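You operate a simulated robot arm through the tools that you are given. There is no shell and no other tool. Be economical: measure what you need, move in short steps, check, and stop when the job is done.

You are at the controls of a simulated two-armed robot. One attempt, no reset.

TASK
Pick up the small white cone from the top of the side table with one hand, pass it to the other hand and put it on the top of the black-legged table.

Only the result counts: the job must be done as asked and must still hold three seconds after the hand-in. Knocking over, shifting, dropping, spilling or breaking anything else fails it.

THE ROBOT
Two 7-joint arms with two-finger parallel grippers on one trunk, on a base that drives. Base frame: it is fixed to the floor where the robot stands at the start and does not move with it; the origin is under the middle of the robot, x ahead of it, y to its left, z up. Lengths are in m, angles in degrees, forces in N, time in s.
The left shoulder is at the start at [0.05, 0.177, 1.104], the right one opposite. With the tool pointing down near the work surface each hand reaches from about 0.1 to 0.68 m from the robot's upright axis, wherever it stands, measured 20 degrees to its own side. Places, roughly: small white cone (6x6x13 cm) [0.5, -0.2, 0.9]; top of the black-legged table [-4.4, -1.1, 0.8]. Payload 3.43 kg a hand.
The tool frame of a hand sits at the grasp point between the pads (the TCP): z along the fingers, y along the line on which they close. The tips reach 0.034 m beyond it. Largest opening 0.128 m; finger width 0.024, thickness 0.012; the body of the gripper, 0.048 by 0.13 m, starts 0.096 m behind the TCP.
Orientation is that of the tool frame in the base frame, as a unit quaternion [w, x, y, z]. With the fingers straight down and closing along the base's y, the tool's x points along the base's -x, its y along +y and its z along -z.

THE INTERFACE
- The arms move only by the tool nudge_tool. It takes "left_moves", "right_moves" or both (then of equal length, played together; a hand with none holds still); each is a list of rows, each a list of 3 entries, a list of its own where there are three numbers: the shift along the tool's x, y, z in m, then the turn, a rotation vector about the tool's x, y, z in degrees, then the gripper command, from -1 (shut) to 1 (fully open), values between in proportion. In form: [[[x, y, z], [ax, ay, az], jaw], ...]. A call has 1 to 8 rows; each row shifts and turns the commanded pose from where the row before left it, along the tool's axes as they then stand. Each row takes 0.2 s and may step no farther than 0.05 m and 8.6 degrees from the row before; otherwise, or with a gripper value out of range, the whole call is refused. A pose out of reach is approached as far as the arm can. The call stops where the force on the tool passes 40 N (or 10 N more than at its start, if that is more) or the arm is blocked; 0.2 s more then pass. Each finger travels about 0.108 m/s and halts on what it meets, pressing with about 22 N; the grip force reading is that of the motor and also rises with nothing between the fingers. The clock runs only during rows and for 0.2 s after the last one: add rows that do not move to give the fingers time. It gives the time, the measured TCP pose, the force on the tool (base axes), the opening and the grip force at its end, in the units of the frame above (readings bear some noise), with the torque about the TCP (base axes, N m) and any sound that the robot's microphone picked up, and new pictures: "show" is both (left out), scene, wrist or none (wrist: the cameras of the hands that moved).
- Cameras (640 x 400 px; columns grow to the right, rows downward): "scene" is now at [0.1548, -0.0368, 1.2824]; the picture's right is [-0.40, -0.92, 0.00], its down [-0.37, 0.16, -0.91] and it looks along [0.84, -0.37, -0.41] (base axes); focal length 271 px, centre (320, 200). "left" rides on the left gripper at [0.076, 0.011, -0.16] in its tool frame; the picture's right is [-0.15, 0.99, 0.00], its down [-0.88, -0.13, -0.46] and it looks along [-0.45, -0.07, 0.89] (tool axes); focal length 234 px, centre (320, 200). "right" rides on the right gripper at [0.076, -0.011, -0.16] in its tool frame; the picture's right is [0.15, 0.99, 0.00], its down [-0.88, 0.13, -0.46] and it looks along [-0.45, 0.07, 0.89] (tool axes); focal length 234 px, centre (320, 200). There is no depth. A picture from a camera that has moved, and an enlarged one, comes with that camera's place and axes in the base frame and with its lens.
- slide_trunk(by): slides the trunk up (or, below 0, down) by that many m; the arms and the scene camera ride with it, the base frame stays. It gives what a move gives, with no picture.
- base_move(legs): drives the robot by 1 to 6 legs, each [ahead, turn to the left] in m and degrees, along the robot's own axes; the way and the turn of a leg run together, so that a leg with both is an arc; at most 1.5 m and 180 degrees a leg. The arms and the cameras ride along, it lands a little off, and it stops where it bumps. It gives what a move gives, and a new picture of the scene camera.
- head_to(pan, tilt): turns the head with the scene camera to pan (to the left, within 80 degrees either way) and tilt (down, from -29 to 69), counted from straight ahead of the robot. It gives what a move gives, and a new picture of the scene camera.
- close_up(camera, box): a new picture of the part [left, top, right, bottom] of that camera's present view, enlarged. It takes no simulated time.
- finish_job(): hands the job in; it is judged then, once.

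Work in short steps. Places have to be worked out from the pictures, the camera data and where the tool is seen: move nearer, look again, correct. Check each grasp and each placing, and mend what went wrong. You have 120 turns and 260 pictures in all, those below and enlarged ones among them. Open the grippers and draw the arms clear of the work before you hand the job in, unless the task says otherwise; then end with one line.

The tools are called as a command line: name --argument value ..., lists and objects as JSON in quotes. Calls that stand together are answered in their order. nudge_tool: Moves the arms, as the interface text tells. Its arguments: {"type":"object","properties":{"left_moves":{"type":"array"},"right_moves":{"type":"array"},"show":{"type":"string","enum":["both","scene","wrist","none"]}},"required":[]} The other tools are called the same way: slide_trunk (by) slides the trunk up or down; base_move (legs) drives the base; head_to (pan, tilt) turns the head that bears the scene camera; close_up (camera, box) takes an enlarged picture of a part of a camera's view; finish_job () hands the job in.

At the start:

```text
clock: 0.0
left_ee_pos: [0.4382, 0.0351, 1.1551]
left_orientation: [0.0, -0.001, 1.0, -0.001]
left_wrist_force: [0.0, -0.2, 0.5]
left_torque: [0.0, -0.02, 0.01]
left_opening: 0.1276
left_finger_force: 0.0
right_ee_pos: [0.3835, -0.3775, 1.1955]
right_orientation: [0.0, -0.001, 1.0, 0.001]
right_wrist_force: [0.6, -0.2, -0.9]
right_torque: [0.02, 0.02, 0.02]
right_opening: 0.128
right_finger_force: 0.0
trunk travel left (down, up): [-0.275, 0.126]
robot x, y, heading: [0.0002, 0.0003, 0.1]
head pan, tilt: [-23.7, 24.0]
```

scene: 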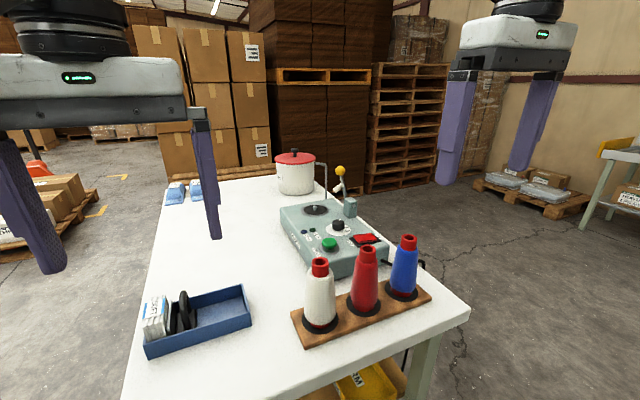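
right: 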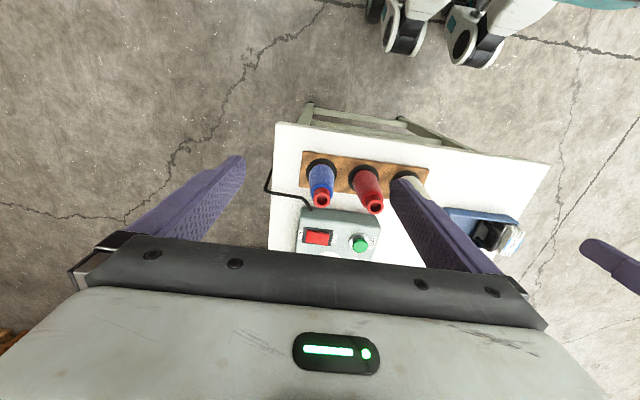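
left: 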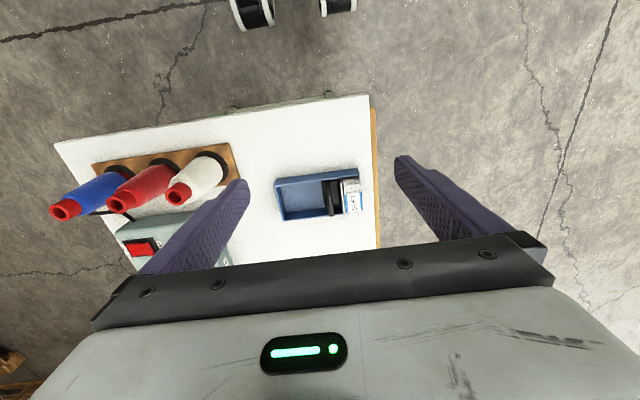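

The white cone stands at about [0.53, -0.20], with its top near 0.97 and the red cone about 0.10 m to its right. My plan is to grip it low with the right hand tilted forward, then take it from above with the left hand. First I look to both sides before backing up.

head_to --pan 80 --tilt 15

head_to --pan -80 --tilt 15

close_up --camera "right" --box '[240, 100, 560, 300]'

```text
clock: 1.8
left_ee_pos: [0.4391, 0.0349, 1.1546]
left_orientation: [0.0, -0.001, 1.0, 0.0]
left_wrist_force: [-0.3, 0.5, -0.2]
left_torque: [-0.03, -0.02, -0.01]
left_opening: 0.1279
left_finger_force: 0.1
right_ee_pos: [0.3835, -0.3786, 1.1955]
right_orientation: [-0.001, 0.0, 1.0, 0.002]
right_wrist_force: [-0.9, -0.4, -0.4]
right_torque: [-0.03, 0.02, 0.02]
right_opening: 0.128
right_finger_force: 0.2
trunk travel left (down, up): [-0.275, 0.126]
robot x, y, heading: [0.0009, -0.0003, 0.0]
head pan, tilt: [80.0, 15.0]
camera scene: at [0.0865, 0.0923, 1.2971], right [0.98, -0.17, 0.0], down [-0.05, -0.25, -0.97], along [0.17, 0.95, -0.26], focal length 271 px, centre (320, 200)
```

scene: 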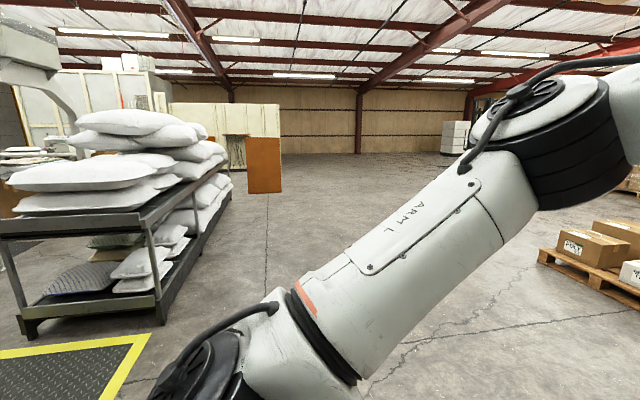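

```text
clock: 4.3
left_ee_pos: [0.439, 0.0344, 1.1551]
left_orientation: [0.001, -0.002, 1.0, 0.0]
left_wrist_force: [-0.9, -0.3, 0.4]
left_torque: [0.02, -0.02, 0.01]
left_opening: 0.1279
left_finger_force: 0.1
right_ee_pos: [0.3834, -0.3774, 1.1963]
right_orientation: [0.0, 0.001, 1.0, 0.001]
right_wrist_force: [1.1, -0.1, 0.2]
right_torque: [0.05, 0.0, 0.0]
right_opening: 0.1281
right_finger_force: 0.1
trunk travel left (down, up): [-0.275, 0.126]
robot x, y, heading: [-0.0006, -0.0028, -0.3]
head pan, tilt: [-80.0, 15.0]
camera scene: at [0.0865, -0.0917, 1.2971], right [-0.98, -0.17, 0.0], down [-0.05, 0.25, -0.97], along [0.17, -0.95, -0.26], focal length 271 px, centre (320, 200)
```

scene: 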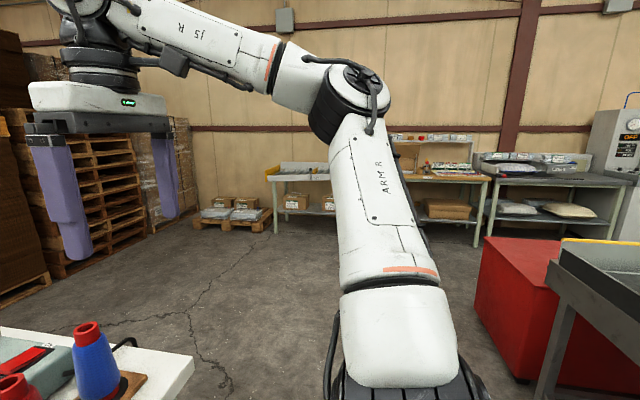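

```text
2.00 times, centred on (400, 200) of right
camera zoom: at [0.3077, -0.3884, 1.3542], right [-0.15, 0.99, 0.0], down [0.88, 0.13, 0.46], along [0.45, 0.07, -0.89], focal length 468 px, centre (160, 200)
```

zoom: 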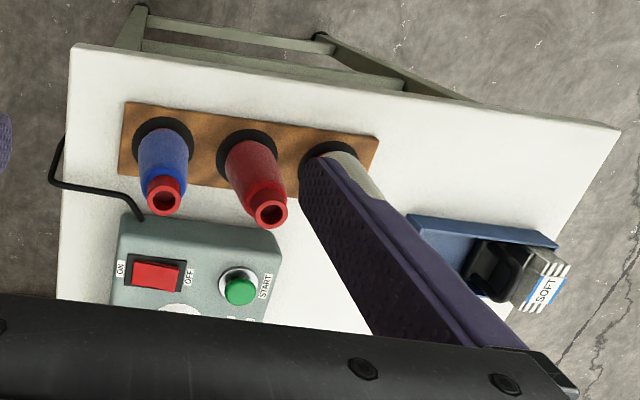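

There's space behind, so I back up 0.2 m to give the tilted grasp room, then look at the cone again.

base_move --legs '[[-0.2, 0]]'

head_to --pan -15 --tilt 32

close_up --camera "scene" --box '[200, 120, 440, 270]'

```text
clock: 5.9
left_ee_pos: [0.2384, 0.0346, 1.1547]
left_orientation: [0.001, -0.001, 1.0, 0.001]
left_wrist_force: [-0.3, -0.7, -0.7]
left_torque: [-0.01, 0.04, -0.03]
left_opening: 0.1281
left_finger_force: 0.0
right_ee_pos: [0.183, -0.3772, 1.197]
right_orientation: [0.0, 0.0, 1.0, 0.001]
right_wrist_force: [0.5, -0.2, -0.3]
right_torque: [0.02, -0.04, -0.05]
right_opening: 0.1281
right_finger_force: 0.1
trunk travel left (down, up): [-0.275, 0.126]
robot x, y, heading: [-0.201, -0.0001, -0.3]
head pan, tilt: [-80.0, 15.0]
camera scene: at [-0.1141, -0.0917, 1.2972], right [-0.98, -0.17, 0.0], down [-0.04, 0.25, -0.97], along [0.17, -0.95, -0.26], focal length 271 px, centre (320, 200)
```

scene: 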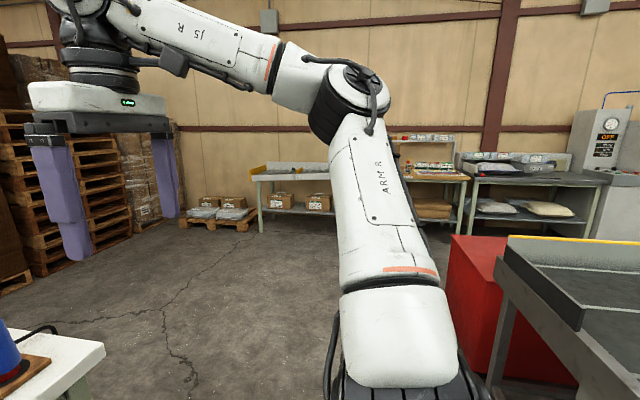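

```text
clock: 7.2
left_ee_pos: [0.2399, 0.0347, 1.154]
left_orientation: [0.0, -0.001, 1.0, 0.0]
left_wrist_force: [0.1, 0.7, -0.1]
left_torque: [0.01, 0.0, 0.0]
left_opening: 0.1283
left_finger_force: 0.2
right_ee_pos: [0.184, -0.3776, 1.1965]
right_orientation: [0.0, 0.0, 1.0, 0.001]
right_wrist_force: [0.1, -0.5, 0.8]
right_torque: [0.0, 0.03, -0.01]
right_opening: 0.1281
right_finger_force: 0.0
trunk travel left (down, up): [-0.275, 0.126]
robot x, y, heading: [-0.2005, -0.0024, -0.0]
head pan, tilt: [-15.0, 32.0]
camera scene: at [-0.0431, -0.023, 1.2698], right [-0.26, -0.97, 0.0], down [-0.51, 0.14, -0.85], along [0.82, -0.22, -0.53], focal length 271 px, centre (320, 200)
```

scene: 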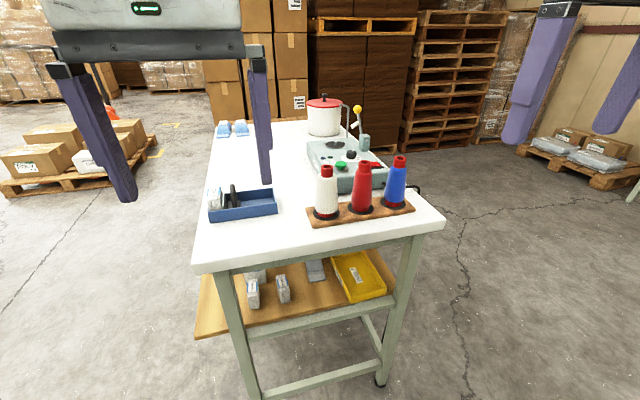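

```text
2.67 times, centred on (320, 195) of scene
camera zoom: at [-0.0431, -0.023, 1.2698], right [-0.26, -0.97, 0.0], down [-0.51, 0.14, -0.85], along [0.82, -0.22, -0.53], focal length 722 px, centre (320, 213)
```

zoom: 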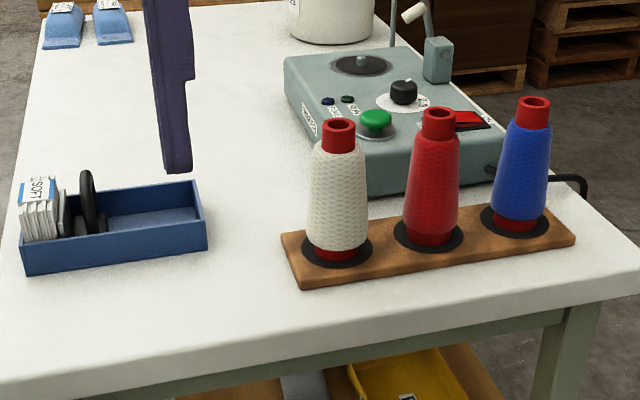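

From two camera positions the white cone comes out at x≈0.497, y≈-0.187, with its base near 0.872 and top near 1.0. Its neighbour is about 0.09 m to the right. I move the right hand in front of it and move the left aside.

nudge_tool --right_moves '[[[-0.0305, 0.0317, 0.015], [0, 0, 0], 0.19], [[-0.0305, 0.0317, 0.015], [0, 0, 0], 0.19], [[-0.0305, 0.0317, 0.015], [0, 0, 0], 0.19], [[-0.0305, 0.0317, 0.015], [0, 0, 0], 0.19], [[-0.0305, 0.0317, 0.015], [0, 0, 0], 0.19], [[-0.0305, 0.0317, 0.015], [0, 0, 0], 0.19]]' --left_moves '[[[0, 0.025, 0], [0, 0, 0], 1], [[0, 0.025, 0], [0, 0, 0], 1], [[0, 0.025, 0], [0, 0, 0], 1], [[0, 0.025, 0], [0, 0, 0], 1], [[0, 0.025, 0], [0, 0, 0], 1], [[0, 0.025, 0], [0, 0, 0], 1]]' --show "none"

nudge_tool --right_moves '[[[0, 0, 0], [0, -8.57, 0], 0.19], [[0, 0, 0], [0, -8.57, 0], 0.19], [[0, 0, 0], [0, -8.57, 0], 0.19], [[0, 0, 0], [0, -8.57, 0], 0.19], [[0, 0, 0], [0, -8.57, 0], 0.19], [[0, 0, 0], [0, -8.57, 0], 0.19], [[0, 0, 0], [0, -8.57, 0], 0.19]]' --show "both"

```text
clock: 8.6
left_ee_pos: [0.241, 0.1845, 1.1536]
left_orientation: [-0.002, 0.0, 1.0, 0.001]
left_wrist_force: [-0.5, -0.3, -0.3]
left_torque: [0.0, 0.04, -0.04]
left_opening: 0.1279
left_finger_force: 0.0
right_ee_pos: [0.3236, -0.2376, 1.1006]
right_orientation: [-0.001, 0.001, 1.0, 0.001]
right_wrist_force: [-0.1, 0.1, 0.1]
right_torque: [-0.02, -0.01, -0.01]
right_opening: 0.0762
right_finger_force: 0.1
right hand out of reach, approached as far as the arm can: row 5, 6
trunk travel left (down, up): [-0.275, 0.126]
robot x, y, heading: [-0.2001, -0.0011, -0.1]
head pan, tilt: [-15.0, 32.0]
```

```text
clock: 10.2
left_ee_pos: [0.2401, 0.1845, 1.1552]
left_orientation: [0.0, -0.001, 1.0, 0.0]
left_wrist_force: [-0.1, -0.4, 0.0]
left_torque: [0.0, -0.05, 0.01]
left_opening: 0.1283
left_finger_force: 0.0
right_ee_pos: [0.3209, -0.2371, 1.1018]
right_orientation: [0.5, 0.0, 0.866, 0.001]
right_wrist_force: [0.6, 0.6, -0.2]
right_torque: [0.01, 0.03, 0.01]
right_opening: 0.0762
right_finger_force: 0.0
trunk travel left (down, up): [-0.275, 0.126]
robot x, y, heading: [-0.1998, -0.0053, -0.0]
head pan, tilt: [-15.0, 32.0]
camera scene: at [-0.0431, -0.023, 1.2698], right [-0.26, -0.97, 0.0], down [-0.51, 0.14, -0.85], along [0.82, -0.22, -0.53], focal length 271 px, centre (320, 200)
camera right: at [0.1438, -0.2486, 1.1128], right [-0.07, 0.99, -0.12], down [0.05, 0.13, 0.99], along [1.0, 0.07, -0.06], focal length 234 px, centre (320, 200)
```

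scene: 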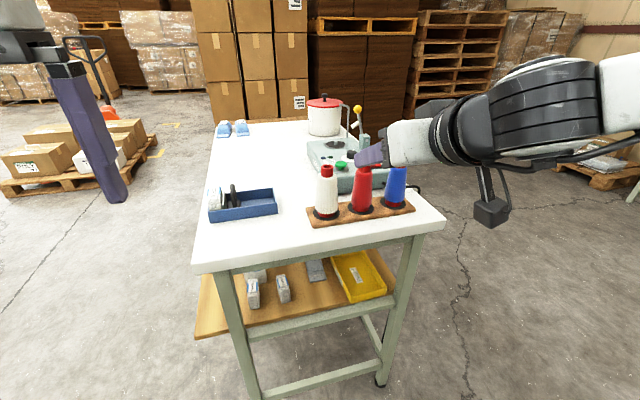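
right: 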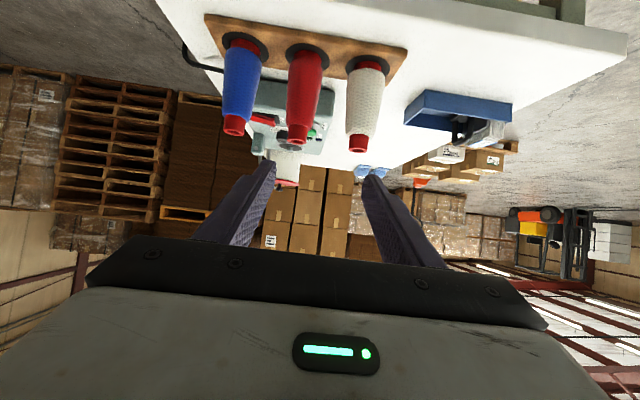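

The wrist view agrees: cone at y≈-0.18, top ≈0.997, base ≈0.866. I move to the pre-grasp pose on the line of approach.

nudge_tool --right_moves '[[[0.0232, 0.0183, 0.0311], [0, 0, 0], 0.19], [[0.0232, 0.0183, 0.0311], [0, 0, 0], 0.19], [[0.0232, 0.0183, 0.0311], [0, 0, 0], 0.19]]' --show "both"

```text
clock: 11.0
left_ee_pos: [0.2411, 0.1842, 1.154]
left_orientation: [0.0, -0.001, 1.0, 0.0]
left_wrist_force: [-0.1, -0.1, 0.2]
left_torque: [-0.01, 0.03, 0.02]
left_opening: 0.1279
left_finger_force: 0.1
right_ee_pos: [0.3657, -0.1814, 0.9916]
right_orientation: [0.5, 0.001, 0.866, 0.001]
right_wrist_force: [-0.4, -0.3, 0.2]
right_torque: [0.0, 0.01, 0.04]
right_opening: 0.0765
right_finger_force: 0.0
trunk travel left (down, up): [-0.275, 0.126]
robot x, y, heading: [-0.2009, -0.0008, 0.0]
head pan, tilt: [-15.0, 32.0]
camera scene: at [-0.0423, -0.0233, 1.2696], right [-0.26, -0.97, 0.0], down [-0.51, 0.14, -0.85], along [0.82, -0.22, -0.53], focal length 271 px, centre (320, 200)
camera right: at [0.1903, -0.1926, 1.0048], right [-0.07, 0.99, -0.12], down [0.05, 0.13, 0.99], along [1.0, 0.07, -0.06], focal length 234 px, centre (320, 200)
```

scene: 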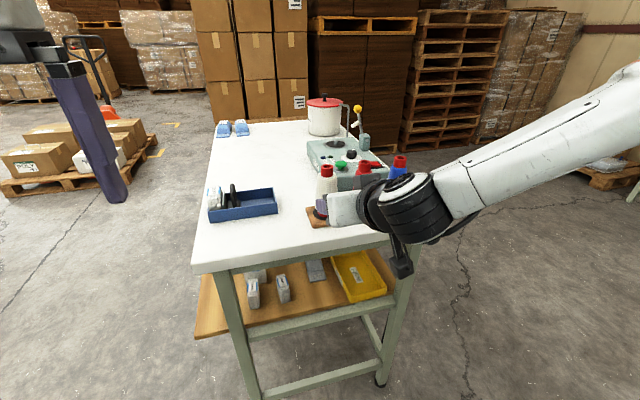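
right: 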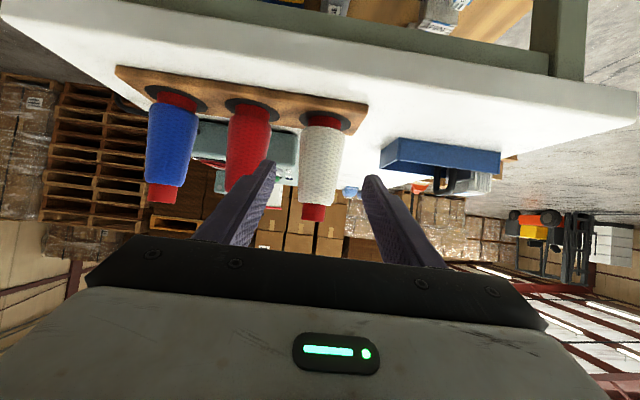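

The cone is centred between the fingers at y≈-0.178. I advance along the tool axis three quarters of the way and check clearance to the red cone.

nudge_tool --right_moves '[[[0.0005, 0.001, 0.038], [0, 0, 0], 0.19], [[0.0005, 0.001, 0.038], [0, 0, 0], 0.19], [[0.0005, 0.001, 0.034], [0, 0, 0], 0.19]]' --show "both"

close_up --camera "right" --box '[180, 60, 460, 235]'

close_up --camera "scene" --box '[280, 140, 440, 240]'

```text
clock: 11.8
left_ee_pos: [0.2396, 0.1857, 1.1559]
left_orientation: [0.001, 0.0, 1.0, 0.001]
left_wrist_force: [0.5, 0.6, -0.2]
left_torque: [-0.01, 0.02, 0.03]
left_opening: 0.1279
left_finger_force: 0.1
right_ee_pos: [0.4588, -0.1828, 0.9404]
right_orientation: [0.5, 0.0, 0.866, 0.002]
right_wrist_force: [0.6, -0.2, 0.3]
right_torque: [-0.01, -0.02, -0.03]
right_opening: 0.0761
right_finger_force: 0.1
right hand out of reach, approached as far as the arm can: row 3
trunk travel left (down, up): [-0.275, 0.126]
robot x, y, heading: [-0.1995, 0.0024, 0.3]
head pan, tilt: [-15.0, 32.0]
camera scene: at [-0.0429, -0.0231, 1.2697], right [-0.26, -0.97, 0.0], down [-0.51, 0.14, -0.85], along [0.82, -0.22, -0.53], focal length 271 px, centre (320, 200)
camera right: at [0.2825, -0.1931, 0.9515], right [-0.07, 0.99, -0.12], down [0.05, 0.13, 0.99], along [1.0, 0.07, -0.06], focal length 234 px, centre (320, 200)
```

scene: 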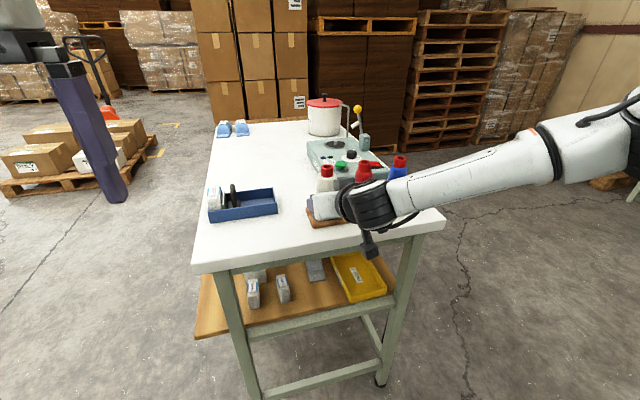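
right: 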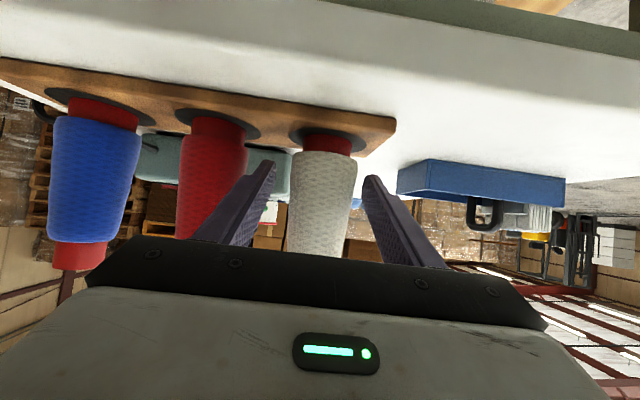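

```text
2.29 times, centred on (320, 148) of right
camera zoom: at [0.2825, -0.1931, 0.9515], right [-0.07, 0.99, -0.12], down [0.05, 0.13, 0.99], along [1.0, 0.07, -0.06], focal length 535 px, centre (320, 320)
```

zoom: 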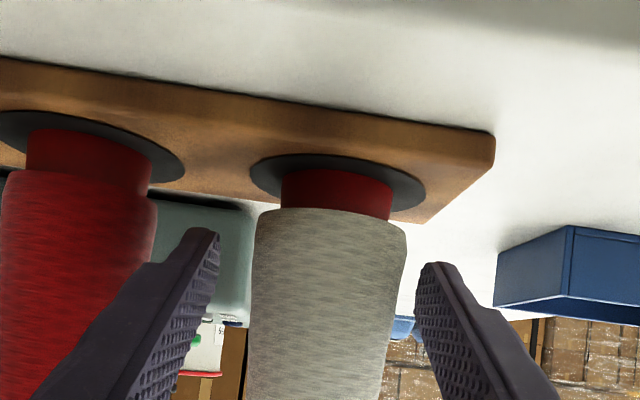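

```text
4.00 times, centred on (360, 190) of scene
camera zoom: at [-0.0429, -0.0231, 1.2697], right [-0.26, -0.97, 0.0], down [-0.51, 0.14, -0.85], along [0.82, -0.22, -0.53], focal length 1083 px, centre (160, 240)
```

zoom: 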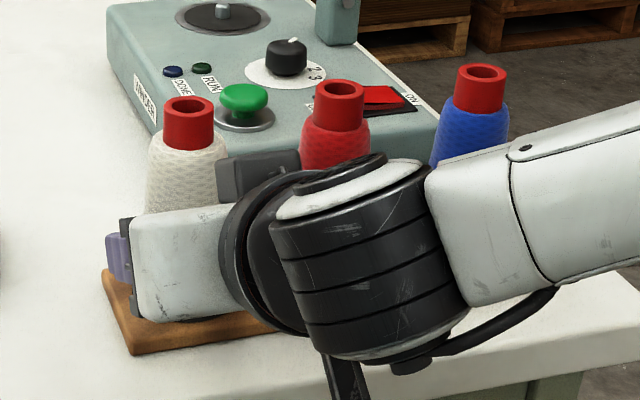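

The arm hit its reach limit at x≈0.459. I back the hand out 0.08 m, drive the base 0.08 m forward and approach again.

nudge_tool --right_moves '[[[0, 0, -0.04], [0, 0, 0], 0.19], [[0, 0, -0.04], [0, 0, 0], 0.19], [[0, 0, -0.02], [0, 0, 0], 0.19]]' --show "none"

base_move --legs '[[0.08, 0]]'

nudge_tool --right_moves '[[[0, 0, 0], [0, 0, 0], 0.19]]' --show "wrist"

```text
clock: 12.6
left_ee_pos: [0.2397, 0.1852, 1.1538]
left_orientation: [0.0, -0.001, 1.0, 0.0]
left_wrist_force: [-0.7, 0.0, -0.5]
left_torque: [0.0, -0.01, 0.01]
left_opening: 0.1279
left_finger_force: 0.0
right_ee_pos: [0.3715, -0.1832, 0.9885]
right_orientation: [0.499, 0.002, 0.867, -0.001]
right_wrist_force: [-0.7, -0.5, 1.0]
right_torque: [-0.02, 0.0, 0.02]
right_opening: 0.0763
right_finger_force: 0.0
trunk travel left (down, up): [-0.275, 0.126]
robot x, y, heading: [-0.1986, -0.0024, 0.1]
head pan, tilt: [-15.0, 32.0]
```

```text
clock: 13.7
left_ee_pos: [0.3199, 0.1842, 1.1538]
left_orientation: [0.001, 0.0, 1.0, 0.0]
left_wrist_force: [-0.1, -0.5, -0.3]
left_torque: [0.03, 0.05, -0.01]
left_opening: 0.1279
left_finger_force: 0.0
right_ee_pos: [0.4506, -0.1829, 0.9876]
right_orientation: [0.499, 0.0, 0.867, 0.001]
right_wrist_force: [0.3, 0.5, -0.1]
right_torque: [-0.02, 0.03, 0.02]
right_opening: 0.0763
right_finger_force: 0.0
trunk travel left (down, up): [-0.275, 0.126]
robot x, y, heading: [-0.1196, 0.0009, -0.0]
head pan, tilt: [-15.0, 32.0]
camera scene: at [0.037, -0.023, 1.2696], right [-0.26, -0.97, 0.0], down [-0.51, 0.14, -0.85], along [0.82, -0.22, -0.53], focal length 271 px, centre (320, 200)
```

scene: 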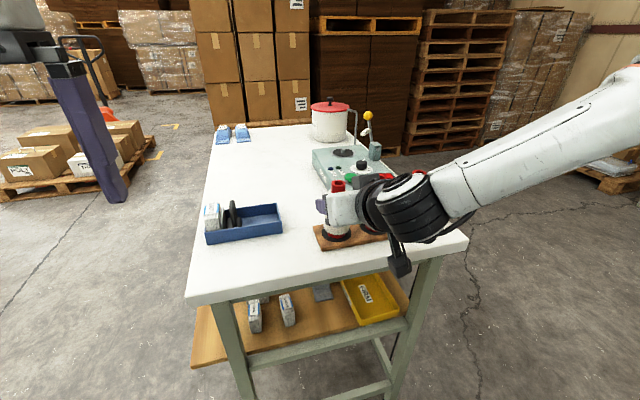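

```text
clock: 14.1
left_ee_pos: [0.3186, 0.1852, 1.1538]
left_orientation: [0.001, 0.0, 1.0, 0.0]
left_wrist_force: [1.0, -0.1, -0.2]
left_torque: [0.0, 0.05, 0.0]
left_opening: 0.1279
left_finger_force: 0.2
right_ee_pos: [0.4514, -0.1826, 0.9895]
right_orientation: [0.499, 0.0, 0.867, 0.0]
right_wrist_force: [0.6, -0.2, -0.5]
right_torque: [-0.03, -0.02, 0.01]
right_opening: 0.0763
right_finger_force: 0.1
trunk travel left (down, up): [-0.275, 0.126]
robot x, y, heading: [-0.1193, 0.0003, 0.0]
head pan, tilt: [-15.0, 32.0]
camera right: at [0.2746, -0.1934, 1.0017], right [-0.07, 0.99, -0.13], down [0.05, 0.13, 0.99], along [1.0, 0.07, -0.06], focal length 234 px, centre (320, 200)
```

right: 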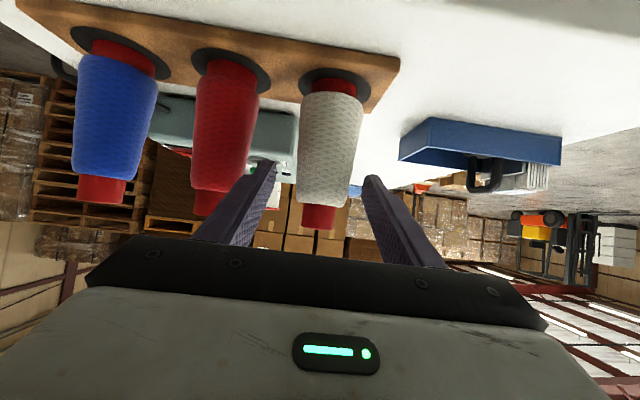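

The cone's y stays at about -0.177, between the fingers with room on both sides. I lower to the grasp height of about 0.912 in three rows.

nudge_tool --right_moves '[[[0.0, 0.005, 0.0], [0, 0, 0], 0.19], [[0.0146, 0, 0.0261], [0, 0, 0], 0.19], [[0.0146, 0, 0.0261], [0, 0, 0], 0.19], [[0.0146, 0, 0.0261], [0, 0, 0], 0.19]]' --show "wrist"

close_up --camera "scene" --box '[260, 150, 450, 270]'

```text
clock: 15.1
left_ee_pos: [0.3155, 0.1852, 1.1577]
left_orientation: [0.003, 0.0, 1.0, -0.001]
left_wrist_force: [-0.4, 0.1, 0.0]
left_torque: [-0.01, 0.0, 0.03]
left_opening: 0.128
left_finger_force: 0.1
right_ee_pos: [0.4963, -0.177, 0.9188]
right_orientation: [0.505, 0.0, 0.863, 0.0]
right_wrist_force: [-18.0, 0.7, 23.6]
right_torque: [-0.99, -0.25, -0.67]
right_opening: 0.0762
right_finger_force: 0.0
trunk travel left (down, up): [-0.275, 0.126]
robot x, y, heading: [-0.1256, -0.0001, -0.0]
head pan, tilt: [-15.0, 32.0]
camera right: at [0.3188, -0.1878, 0.9293], right [-0.07, 0.99, -0.13], down [0.03, 0.13, 0.99], along [1.0, 0.07, -0.04], focal length 234 px, centre (320, 200)
```

right: 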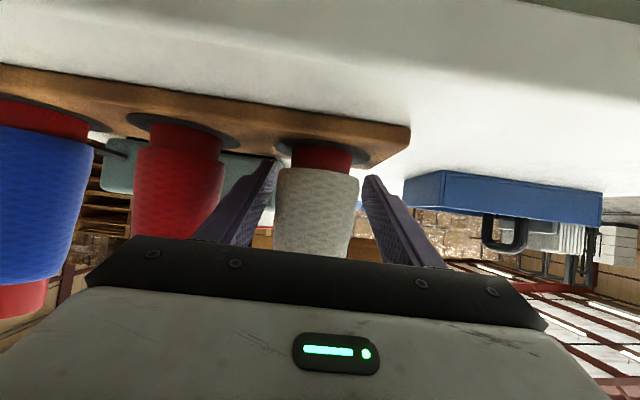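

```text
3.33 times, centred on (355, 210) of scene
camera zoom: at [0.0318, -0.0223, 1.271], right [-0.26, -0.97, 0.0], down [-0.51, 0.14, -0.85], along [0.82, -0.22, -0.53], focal length 903 px, centre (203, 167)
```

zoom: 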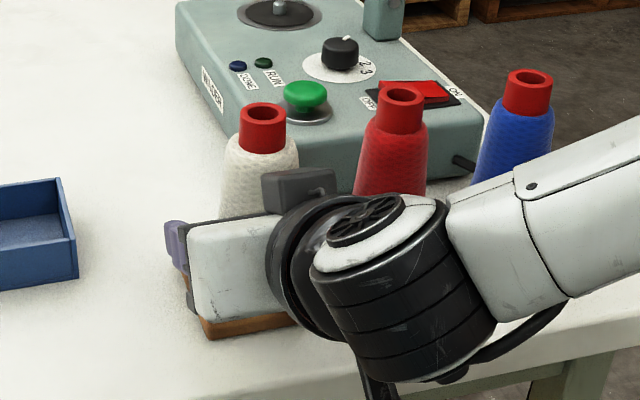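

Contact: the tool is pushed back and up with about 30 N, and the torque places it near the right fingertip. I look closely before going on.

close_up --camera "right" --box '[180, 90, 420, 240]'

```text
2.67 times, centred on (300, 165) of right
camera zoom: at [0.3188, -0.1878, 0.9293], right [-0.07, 0.99, -0.13], down [0.03, 0.13, 0.99], along [1.0, 0.07, -0.04], focal length 624 px, centre (373, 293)
```

zoom: 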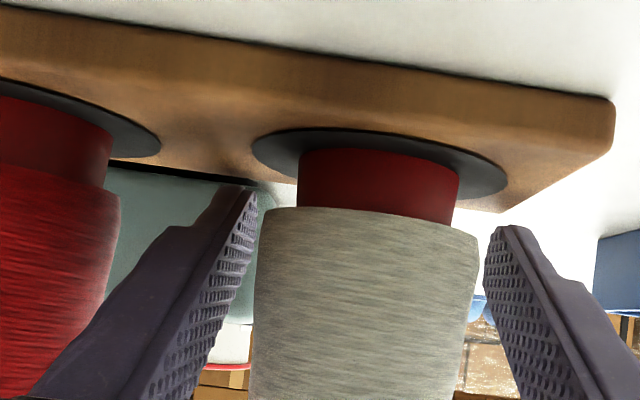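

The tips seem to be on the board, about 1.5 cm higher than I estimated. I lift 2 cm straight up and check that the force clears.

nudge_tool --right_moves '[[[-0.0173, 0, -0.01], [0, 0, 0], 0.19], [[0, 0, 0], [0, 0, 0], 0.19]]' --show "wrist"

close_up --camera "right" --box '[180, 90, 420, 240]'

```text
clock: 15.7
left_ee_pos: [0.3194, 0.1849, 1.154]
left_orientation: [0.0, 0.0, 1.0, 0.0]
left_wrist_force: [-0.2, 0.2, -1.0]
left_torque: [0.02, 0.02, -0.02]
left_opening: 0.1282
left_finger_force: 0.2
right_ee_pos: [0.498, -0.1784, 0.9305]
right_orientation: [0.499, 0.0, 0.867, 0.001]
right_wrist_force: [-1.0, 0.5, -0.4]
right_torque: [0.04, -0.01, 0.02]
right_opening: 0.0763
right_finger_force: 0.1
trunk travel left (down, up): [-0.275, 0.126]
robot x, y, heading: [-0.1196, 0.0039, 0.0]
head pan, tilt: [-15.0, 32.0]
camera right: at [0.3208, -0.189, 0.9437], right [-0.07, 0.99, -0.13], down [0.05, 0.13, 0.99], along [1.0, 0.07, -0.06], focal length 234 px, centre (320, 200)
```

right: 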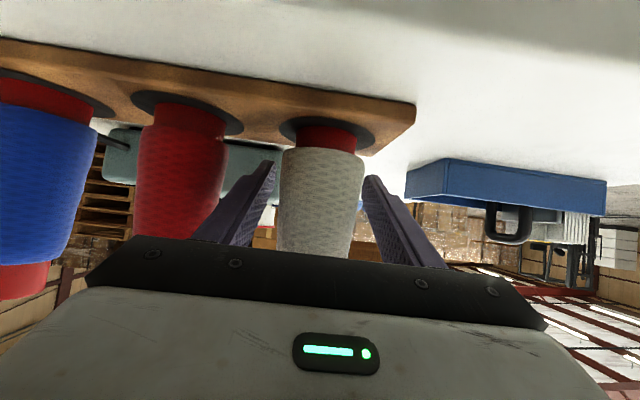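

```text
2.67 times, centred on (300, 165) of right
camera zoom: at [0.3208, -0.189, 0.9437], right [-0.07, 0.99, -0.13], down [0.05, 0.13, 0.99], along [1.0, 0.07, -0.06], focal length 624 px, centre (373, 293)
```

zoom: 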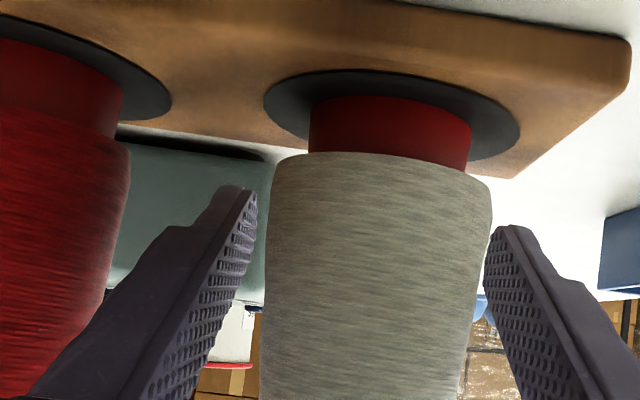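

The force is clear and the cone is centred between the pads. I tilt 8° flatter, lower 8 mm and close gently.

nudge_tool --right_moves '[[[0, 0, 0], [0, -8, 0], 0.19], [[0.0074, 0, 0.003], [0, 0, 0], 0.19], [[0, 0, 0], [0, 0, 0], 0.19]]' --show "none"

nudge_tool --right_moves '[[[0, 0, 0], [0, 0, 0], -0.2], [[0, 0, 0], [0, 0, 0], -0.5], [[0, 0, 0], [0, 0, 0], -1], [[0, 0, 0], [0, 0, 0], -1]]' --show "both"

```text
clock: 16.5
left_ee_pos: [0.3202, 0.1855, 1.1554]
left_orientation: [0.0, 0.0, 1.0, 0.0]
left_wrist_force: [-0.7, -0.5, 0.3]
left_torque: [-0.02, -0.02, 0.0]
left_opening: 0.1279
left_finger_force: 0.1
right_ee_pos: [0.4987, -0.1759, 0.934]
right_orientation: [0.556, 0.002, 0.831, -0.002]
right_wrist_force: [0.6, -0.3, 0.9]
right_torque: [-0.02, 0.01, -0.05]
right_opening: 0.0764
right_finger_force: 0.0
right hand out of reach, approached as far as the arm can: row 1, 2
trunk travel left (down, up): [-0.275, 0.126]
robot x, y, heading: [-0.1192, 0.0027, -0.2]
head pan, tilt: [-15.0, 32.0]
```

```text
clock: 17.5
left_ee_pos: [0.32, 0.1844, 1.1546]
left_orientation: [0.001, 0.0, 1.0, 0.0]
left_wrist_force: [0.0, -0.1, -0.7]
left_torque: [0.0, -0.02, -0.01]
left_opening: 0.1279
left_finger_force: 0.1
right_ee_pos: [0.4992, -0.1758, 0.9338]
right_orientation: [0.556, 0.002, 0.831, -0.002]
right_wrist_force: [0.5, -0.2, 0.6]
right_torque: [-0.01, -0.01, 0.03]
right_opening: 0.0492
right_finger_force: 21.9
trunk travel left (down, up): [-0.275, 0.126]
robot x, y, heading: [-0.1218, 0.0009, -0.1]
head pan, tilt: [-15.0, 32.0]
camera scene: at [0.0362, -0.023, 1.2697], right [-0.26, -0.97, 0.0], down [-0.51, 0.14, -0.85], along [0.82, -0.22, -0.53], focal length 271 px, centre (320, 200)
camera right: at [0.321, -0.1862, 0.9236], right [-0.05, 0.99, -0.14], down [-0.08, 0.13, 0.99], along [1.0, 0.06, 0.08], focal length 234 px, centre (320, 200)
```

scene: 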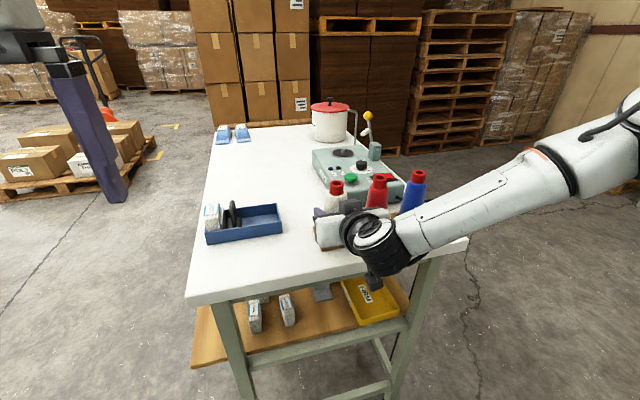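
right: 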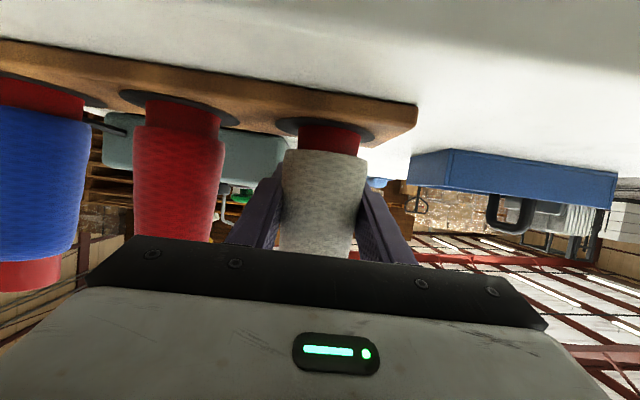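

The grip holds at opening 0.049. I lift straight up 0.15 m, slowly in case there is a peg.

nudge_tool --right_moves '[[[-0.0232, 0, -0.0094], [0, 0, 0], -1], [[-0.0232, 0, -0.0094], [0, 0, 0], -1], [[-0.0232, 0, -0.0094], [0, 0, 0], -1], [[-0.0232, 0, -0.0094], [0, 0, 0], -1], [[-0.0232, 0, -0.0094], [0, 0, 0], -1], [[-0.0232, 0, -0.0094], [0, 0, 0], -1]]' --show "both"

```text
clock: 18.9
left_ee_pos: [0.3184, 0.1854, 1.1557]
left_orientation: [0.001, 0.0, 1.0, 0.001]
left_wrist_force: [1.1, 0.1, 0.6]
left_torque: [0.01, -0.02, 0.02]
left_opening: 0.1278
left_finger_force: 0.1
right_ee_pos: [0.4984, -0.1764, 1.0846]
right_orientation: [0.559, 0.0, 0.829, 0.001]
right_wrist_force: [0.5, 0.4, -1.9]
right_torque: [-0.01, -0.05, 0.0]
right_opening: 0.0491
right_finger_force: 22.5
trunk travel left (down, up): [-0.275, 0.126]
robot x, y, heading: [-0.1191, 0.0016, -0.1]
head pan, tilt: [-15.0, 32.0]
camera scene: at [0.0361, -0.0229, 1.2698], right [-0.26, -0.97, 0.0], down [-0.51, 0.14, -0.85], along [0.82, -0.22, -0.53], focal length 271 px, centre (320, 200)
camera right: at [0.3206, -0.1869, 1.0727], right [-0.06, 0.99, -0.13], down [-0.09, 0.13, 0.99], along [0.99, 0.07, 0.08], focal length 234 px, centre (320, 200)
```

scene: 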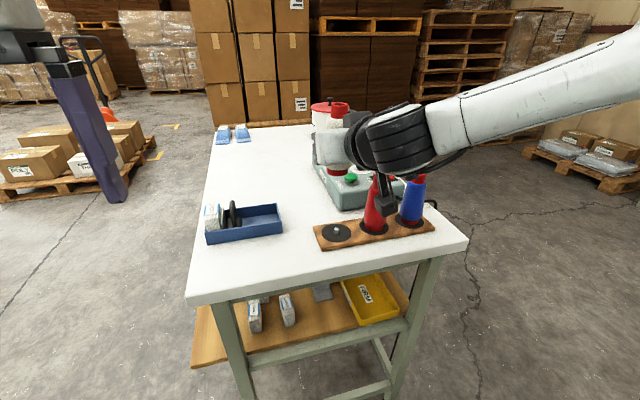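
right: 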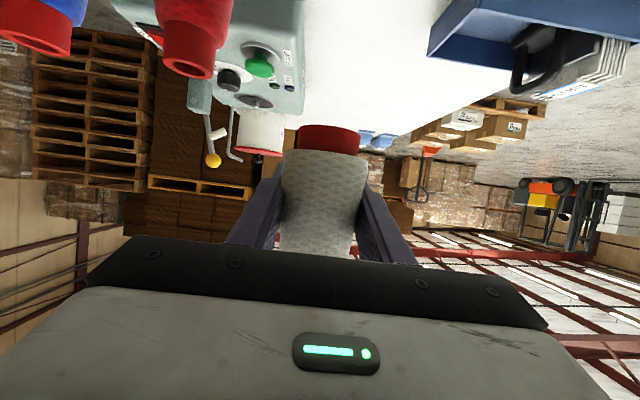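

The cone is up and its tray is undisturbed. I back away from the table 0.45 m for a safe handover space.

base_move --legs '[[-0.45, 0]]'

head_to --pan 0 --tilt 28

```text
clock: 20.9
left_ee_pos: [0.0988, 0.1841, 1.1546]
left_orientation: [-0.002, 0.0, 1.0, 0.0]
left_wrist_force: [0.0, 0.1, -0.5]
left_torque: [0.0, -0.01, -0.01]
left_opening: 0.1281
left_finger_force: 0.0
right_ee_pos: [0.278, -0.178, 1.0826]
right_orientation: [0.557, 0.0, 0.83, 0.0]
right_wrist_force: [-0.4, 0.2, -1.3]
right_torque: [0.02, -0.01, 0.03]
right_opening: 0.0492
right_finger_force: 21.6
trunk travel left (down, up): [-0.275, 0.126]
robot x, y, heading: [-0.3413, 0.0004, -0.0]
head pan, tilt: [-15.0, 32.0]
stopped in leg 1: the robot was blocked; the commanded pose is now the measured one
camera scene: at [-0.1844, -0.0216, 1.2699], right [-0.26, -0.97, 0.0], down [-0.51, 0.14, -0.85], along [0.82, -0.22, -0.53], focal length 271 px, centre (320, 200)
```

scene: 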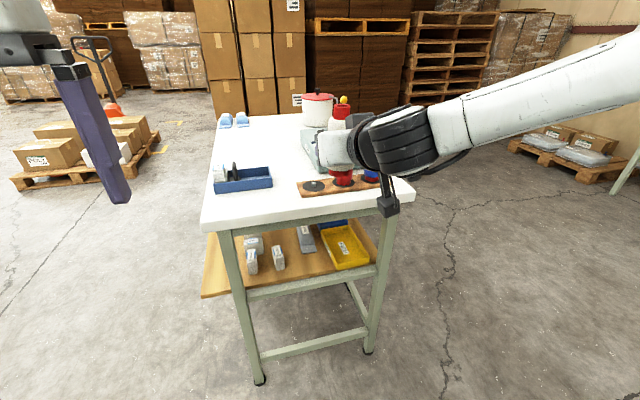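

```text
clock: 21.7
left_ee_pos: [0.1, 0.1847, 1.1543]
left_orientation: [-0.001, -0.001, 1.0, 0.0]
left_wrist_force: [0.2, 0.0, 0.3]
left_torque: [0.01, 0.01, 0.01]
left_opening: 0.1279
left_finger_force: 0.0
right_ee_pos: [0.2779, -0.1785, 1.0835]
right_orientation: [0.558, 0.001, 0.83, 0.0]
right_wrist_force: [-0.5, 0.4, -1.1]
right_torque: [0.01, -0.03, -0.02]
right_opening: 0.0492
right_finger_force: 21.5
trunk travel left (down, up): [-0.275, 0.126]
robot x, y, heading: [-0.3407, -0.0008, 0.1]
head pan, tilt: [0.0, 28.0]
camera scene: at [-0.179, 0.0017, 1.276], right [0.0, -1.0, 0.0], down [-0.47, 0.0, -0.88], along [0.88, 0.0, -0.47], focal length 271 px, centre (320, 200)
```

scene: 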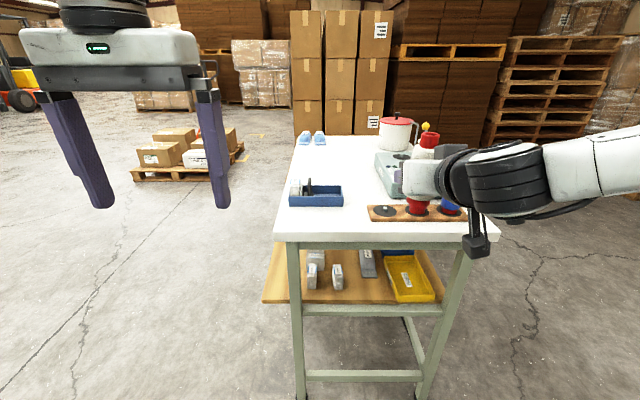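

The base was blocked behind at x≈-0.34, so I won't push further that way. There's enough room here, so I bring the cone to about [0.16, -0.06] for the handover.

nudge_tool --right_moves '[[[0.0112, 0.0295, -0.0273], [0, 0, 0], -1], [[0.0112, 0.0295, -0.0273], [0, 0, 0], -1], [[0.0112, 0.0295, -0.0273], [0, 0, 0], -1], [[0.0112, 0.0295, -0.0273], [0, 0, 0], -1], [[0, 0, 0], [0, 0, 0], -1]]' --show "both"

```text
clock: 22.9
left_ee_pos: [0.1001, 0.1838, 1.1534]
left_orientation: [-0.002, 0.0, 1.0, 0.001]
left_wrist_force: [0.4, -0.1, 0.3]
left_torque: [0.01, -0.04, 0.0]
left_opening: 0.1281
left_finger_force: 0.1
right_ee_pos: [0.162, -0.0951, 1.0867]
right_orientation: [0.557, 0.0, 0.831, 0.0]
right_wrist_force: [0.0, -0.5, -1.6]
right_torque: [0.01, -0.03, 0.01]
right_opening: 0.0492
right_finger_force: 22.1
right hand out of reach, approached as far as the arm can: row 3, 4
trunk travel left (down, up): [-0.275, 0.126]
robot x, y, heading: [-0.3395, 0.002, 0.1]
head pan, tilt: [0.0, 28.0]
camera scene: at [-0.1789, 0.0017, 1.276], right [0.0, -1.0, 0.0], down [-0.47, 0.0, -0.88], along [0.88, 0.0, -0.47], focal length 271 px, centre (320, 200)
camera right: at [-0.0158, -0.1053, 1.0751], right [-0.06, 0.99, -0.13], down [-0.09, 0.13, 0.99], along [0.99, 0.07, 0.08], focal length 234 px, centre (320, 200)
```

scene: 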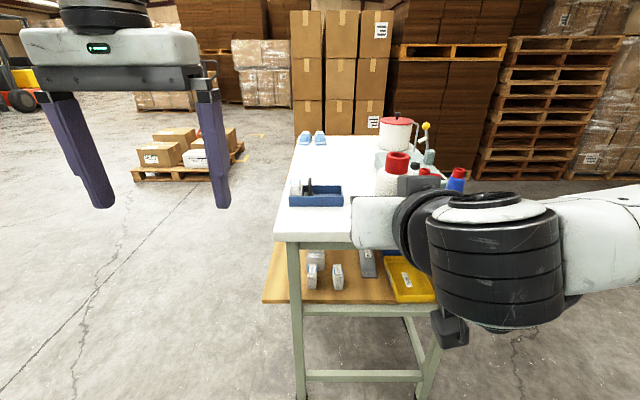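
right: 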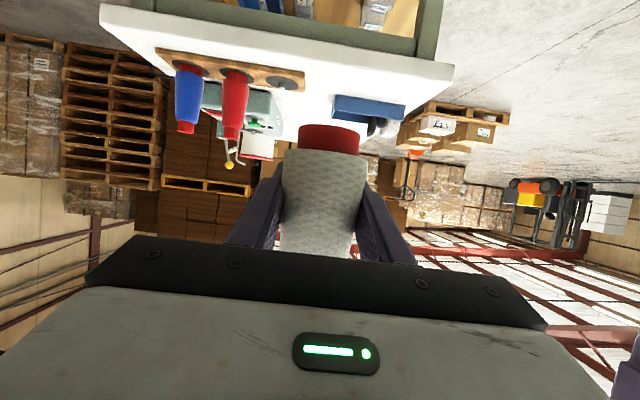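

The cone's axis is at about [0.162, -0.097], upright, top ≈1.157. I turn the left hand 90° so its fingers close along x, crossing the right fingers without touching, and raise it above the cone.

nudge_tool --left_moves '[[[0, 0, -0.01], [0, 0, 8.2], 1], [[0, 0, -0.01], [0, 0, 8.2], 1], [[0, 0, -0.01], [0, 0, 8.2], 1], [[0, 0, -0.01], [0, 0, 8.2], 1], [[0, 0, -0.01], [0, 0, 8.2], 1], [[0, 0, -0.01], [0, 0, 8.2], 1], [[0, 0, -0.01], [0, 0, 8.2], 1], [[0, 0, -0.01], [0, 0, 8.2], 1]]' --show "none"

nudge_tool --left_moves '[[[0, 0, 0], [0, 0, 8.2], 1], [[0, 0, 0], [0, 0, 8.2], 1], [[0, 0, 0], [0, 0, 8.0], 1]]' --show "both"

```text
clock: 24.7
left_ee_pos: [0.1, 0.1837, 1.2329]
left_orientation: [-0.002, 0.542, 0.84, -0.001]
left_wrist_force: [0.4, 0.0, 0.0]
left_torque: [0.02, -0.02, 0.01]
left_opening: 0.1281
left_finger_force: 0.0
right_ee_pos: [0.1608, -0.0948, 1.087]
right_orientation: [0.557, 0.001, 0.83, 0.0]
right_wrist_force: [0.7, -0.2, -1.8]
right_torque: [0.02, -0.01, 0.04]
right_opening: 0.0489
right_finger_force: 22.1
trunk travel left (down, up): [-0.275, 0.126]
robot x, y, heading: [-0.3415, -0.0022, 0.3]
head pan, tilt: [0.0, 28.0]
```

```text
clock: 25.5
left_ee_pos: [0.1005, 0.1857, 1.234]
left_orientation: [-0.002, 0.707, 0.707, -0.001]
left_wrist_force: [-0.1, -0.6, -0.4]
left_torque: [0.0, -0.01, 0.01]
left_opening: 0.1279
left_finger_force: 0.0
right_ee_pos: [0.1611, -0.0946, 1.0871]
right_orientation: [0.558, 0.0, 0.83, 0.0]
right_wrist_force: [1.1, 0.5, -1.2]
right_torque: [-0.04, 0.0, -0.02]
right_opening: 0.0487
right_finger_force: 22.1
trunk travel left (down, up): [-0.275, 0.126]
robot x, y, heading: [-0.3397, 0.0032, -0.2]
head pan, tilt: [0.0, 28.0]
camera scene: at [-0.179, 0.0018, 1.2761], right [0.0, -1.0, 0.0], down [-0.47, 0.0, -0.88], along [0.88, 0.0, -0.47], focal length 271 px, centre (320, 200)
camera left: at [0.1123, 0.2595, 1.3931], right [0.99, -0.15, 0.0], down [-0.13, -0.88, 0.46], along [-0.07, -0.45, -0.89], focal length 234 px, centre (320, 200)
```

scene: 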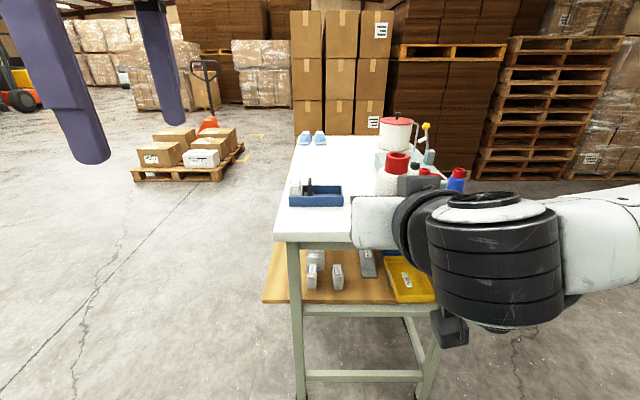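
left: 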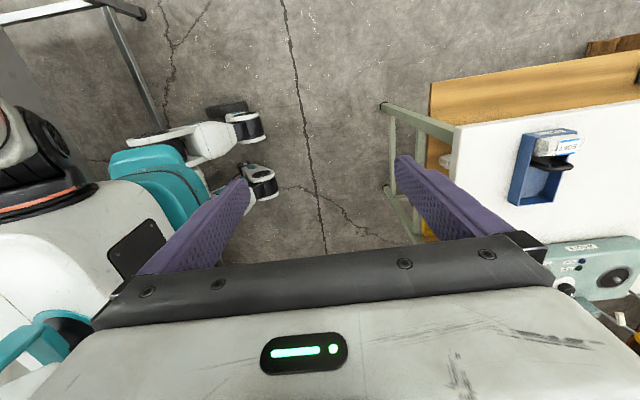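

Left hand is turned and high. I traverse above the cone.

nudge_tool --left_moves '[[[-0.047, 0.0102, 0], [0, 0, 0], 1], [[-0.047, 0.0102, 0], [0, 0, 0], 1], [[-0.047, 0.0102, 0], [0, 0, 0], 1], [[-0.047, 0.0102, 0], [0, 0, 0], 1], [[-0.047, 0.0102, 0], [0, 0, 0], 0.5], [[-0.046, 0.0102, 0], [0, 0, 0], 0.3]]' --show "both"

```text
clock: 26.9
left_ee_pos: [0.1466, 0.0139, 1.2263]
left_orientation: [0.009, 0.703, 0.711, -0.002]
left_wrist_force: [0.5, 1.0, -0.2]
left_torque: [-0.02, -0.03, 0.01]
left_opening: 0.0831
left_finger_force: 0.1
left hand out of reach, approached as far as the arm can: row 4, 5, 6
right_ee_pos: [0.1614, -0.0942, 1.0861]
right_orientation: [0.558, 0.0, 0.83, 0.0]
right_wrist_force: [0.4, 0.0, -2.0]
right_torque: [0.0, -0.03, -0.02]
right_opening: 0.049
right_finger_force: 22.1
trunk travel left (down, up): [-0.275, 0.126]
robot x, y, heading: [-0.3399, 0.0007, 0.2]
head pan, tilt: [0.0, 28.0]
camera scene: at [-0.1789, 0.0026, 1.2761], right [0.0, -1.0, 0.0], down [-0.47, 0.0, -0.88], along [0.88, 0.0, -0.47], focal length 271 px, centre (320, 200)
camera left: at [0.1559, 0.0921, 1.3855], right [0.99, -0.14, 0.01], down [-0.13, -0.87, 0.47], along [-0.05, -0.47, -0.88], focal length 234 px, centre (320, 200)
```

scene: 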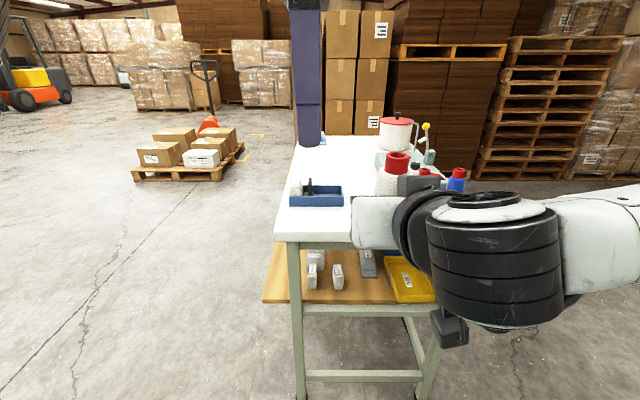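
left: 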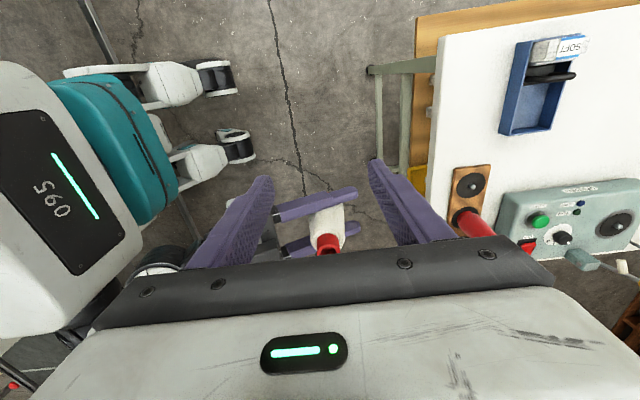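

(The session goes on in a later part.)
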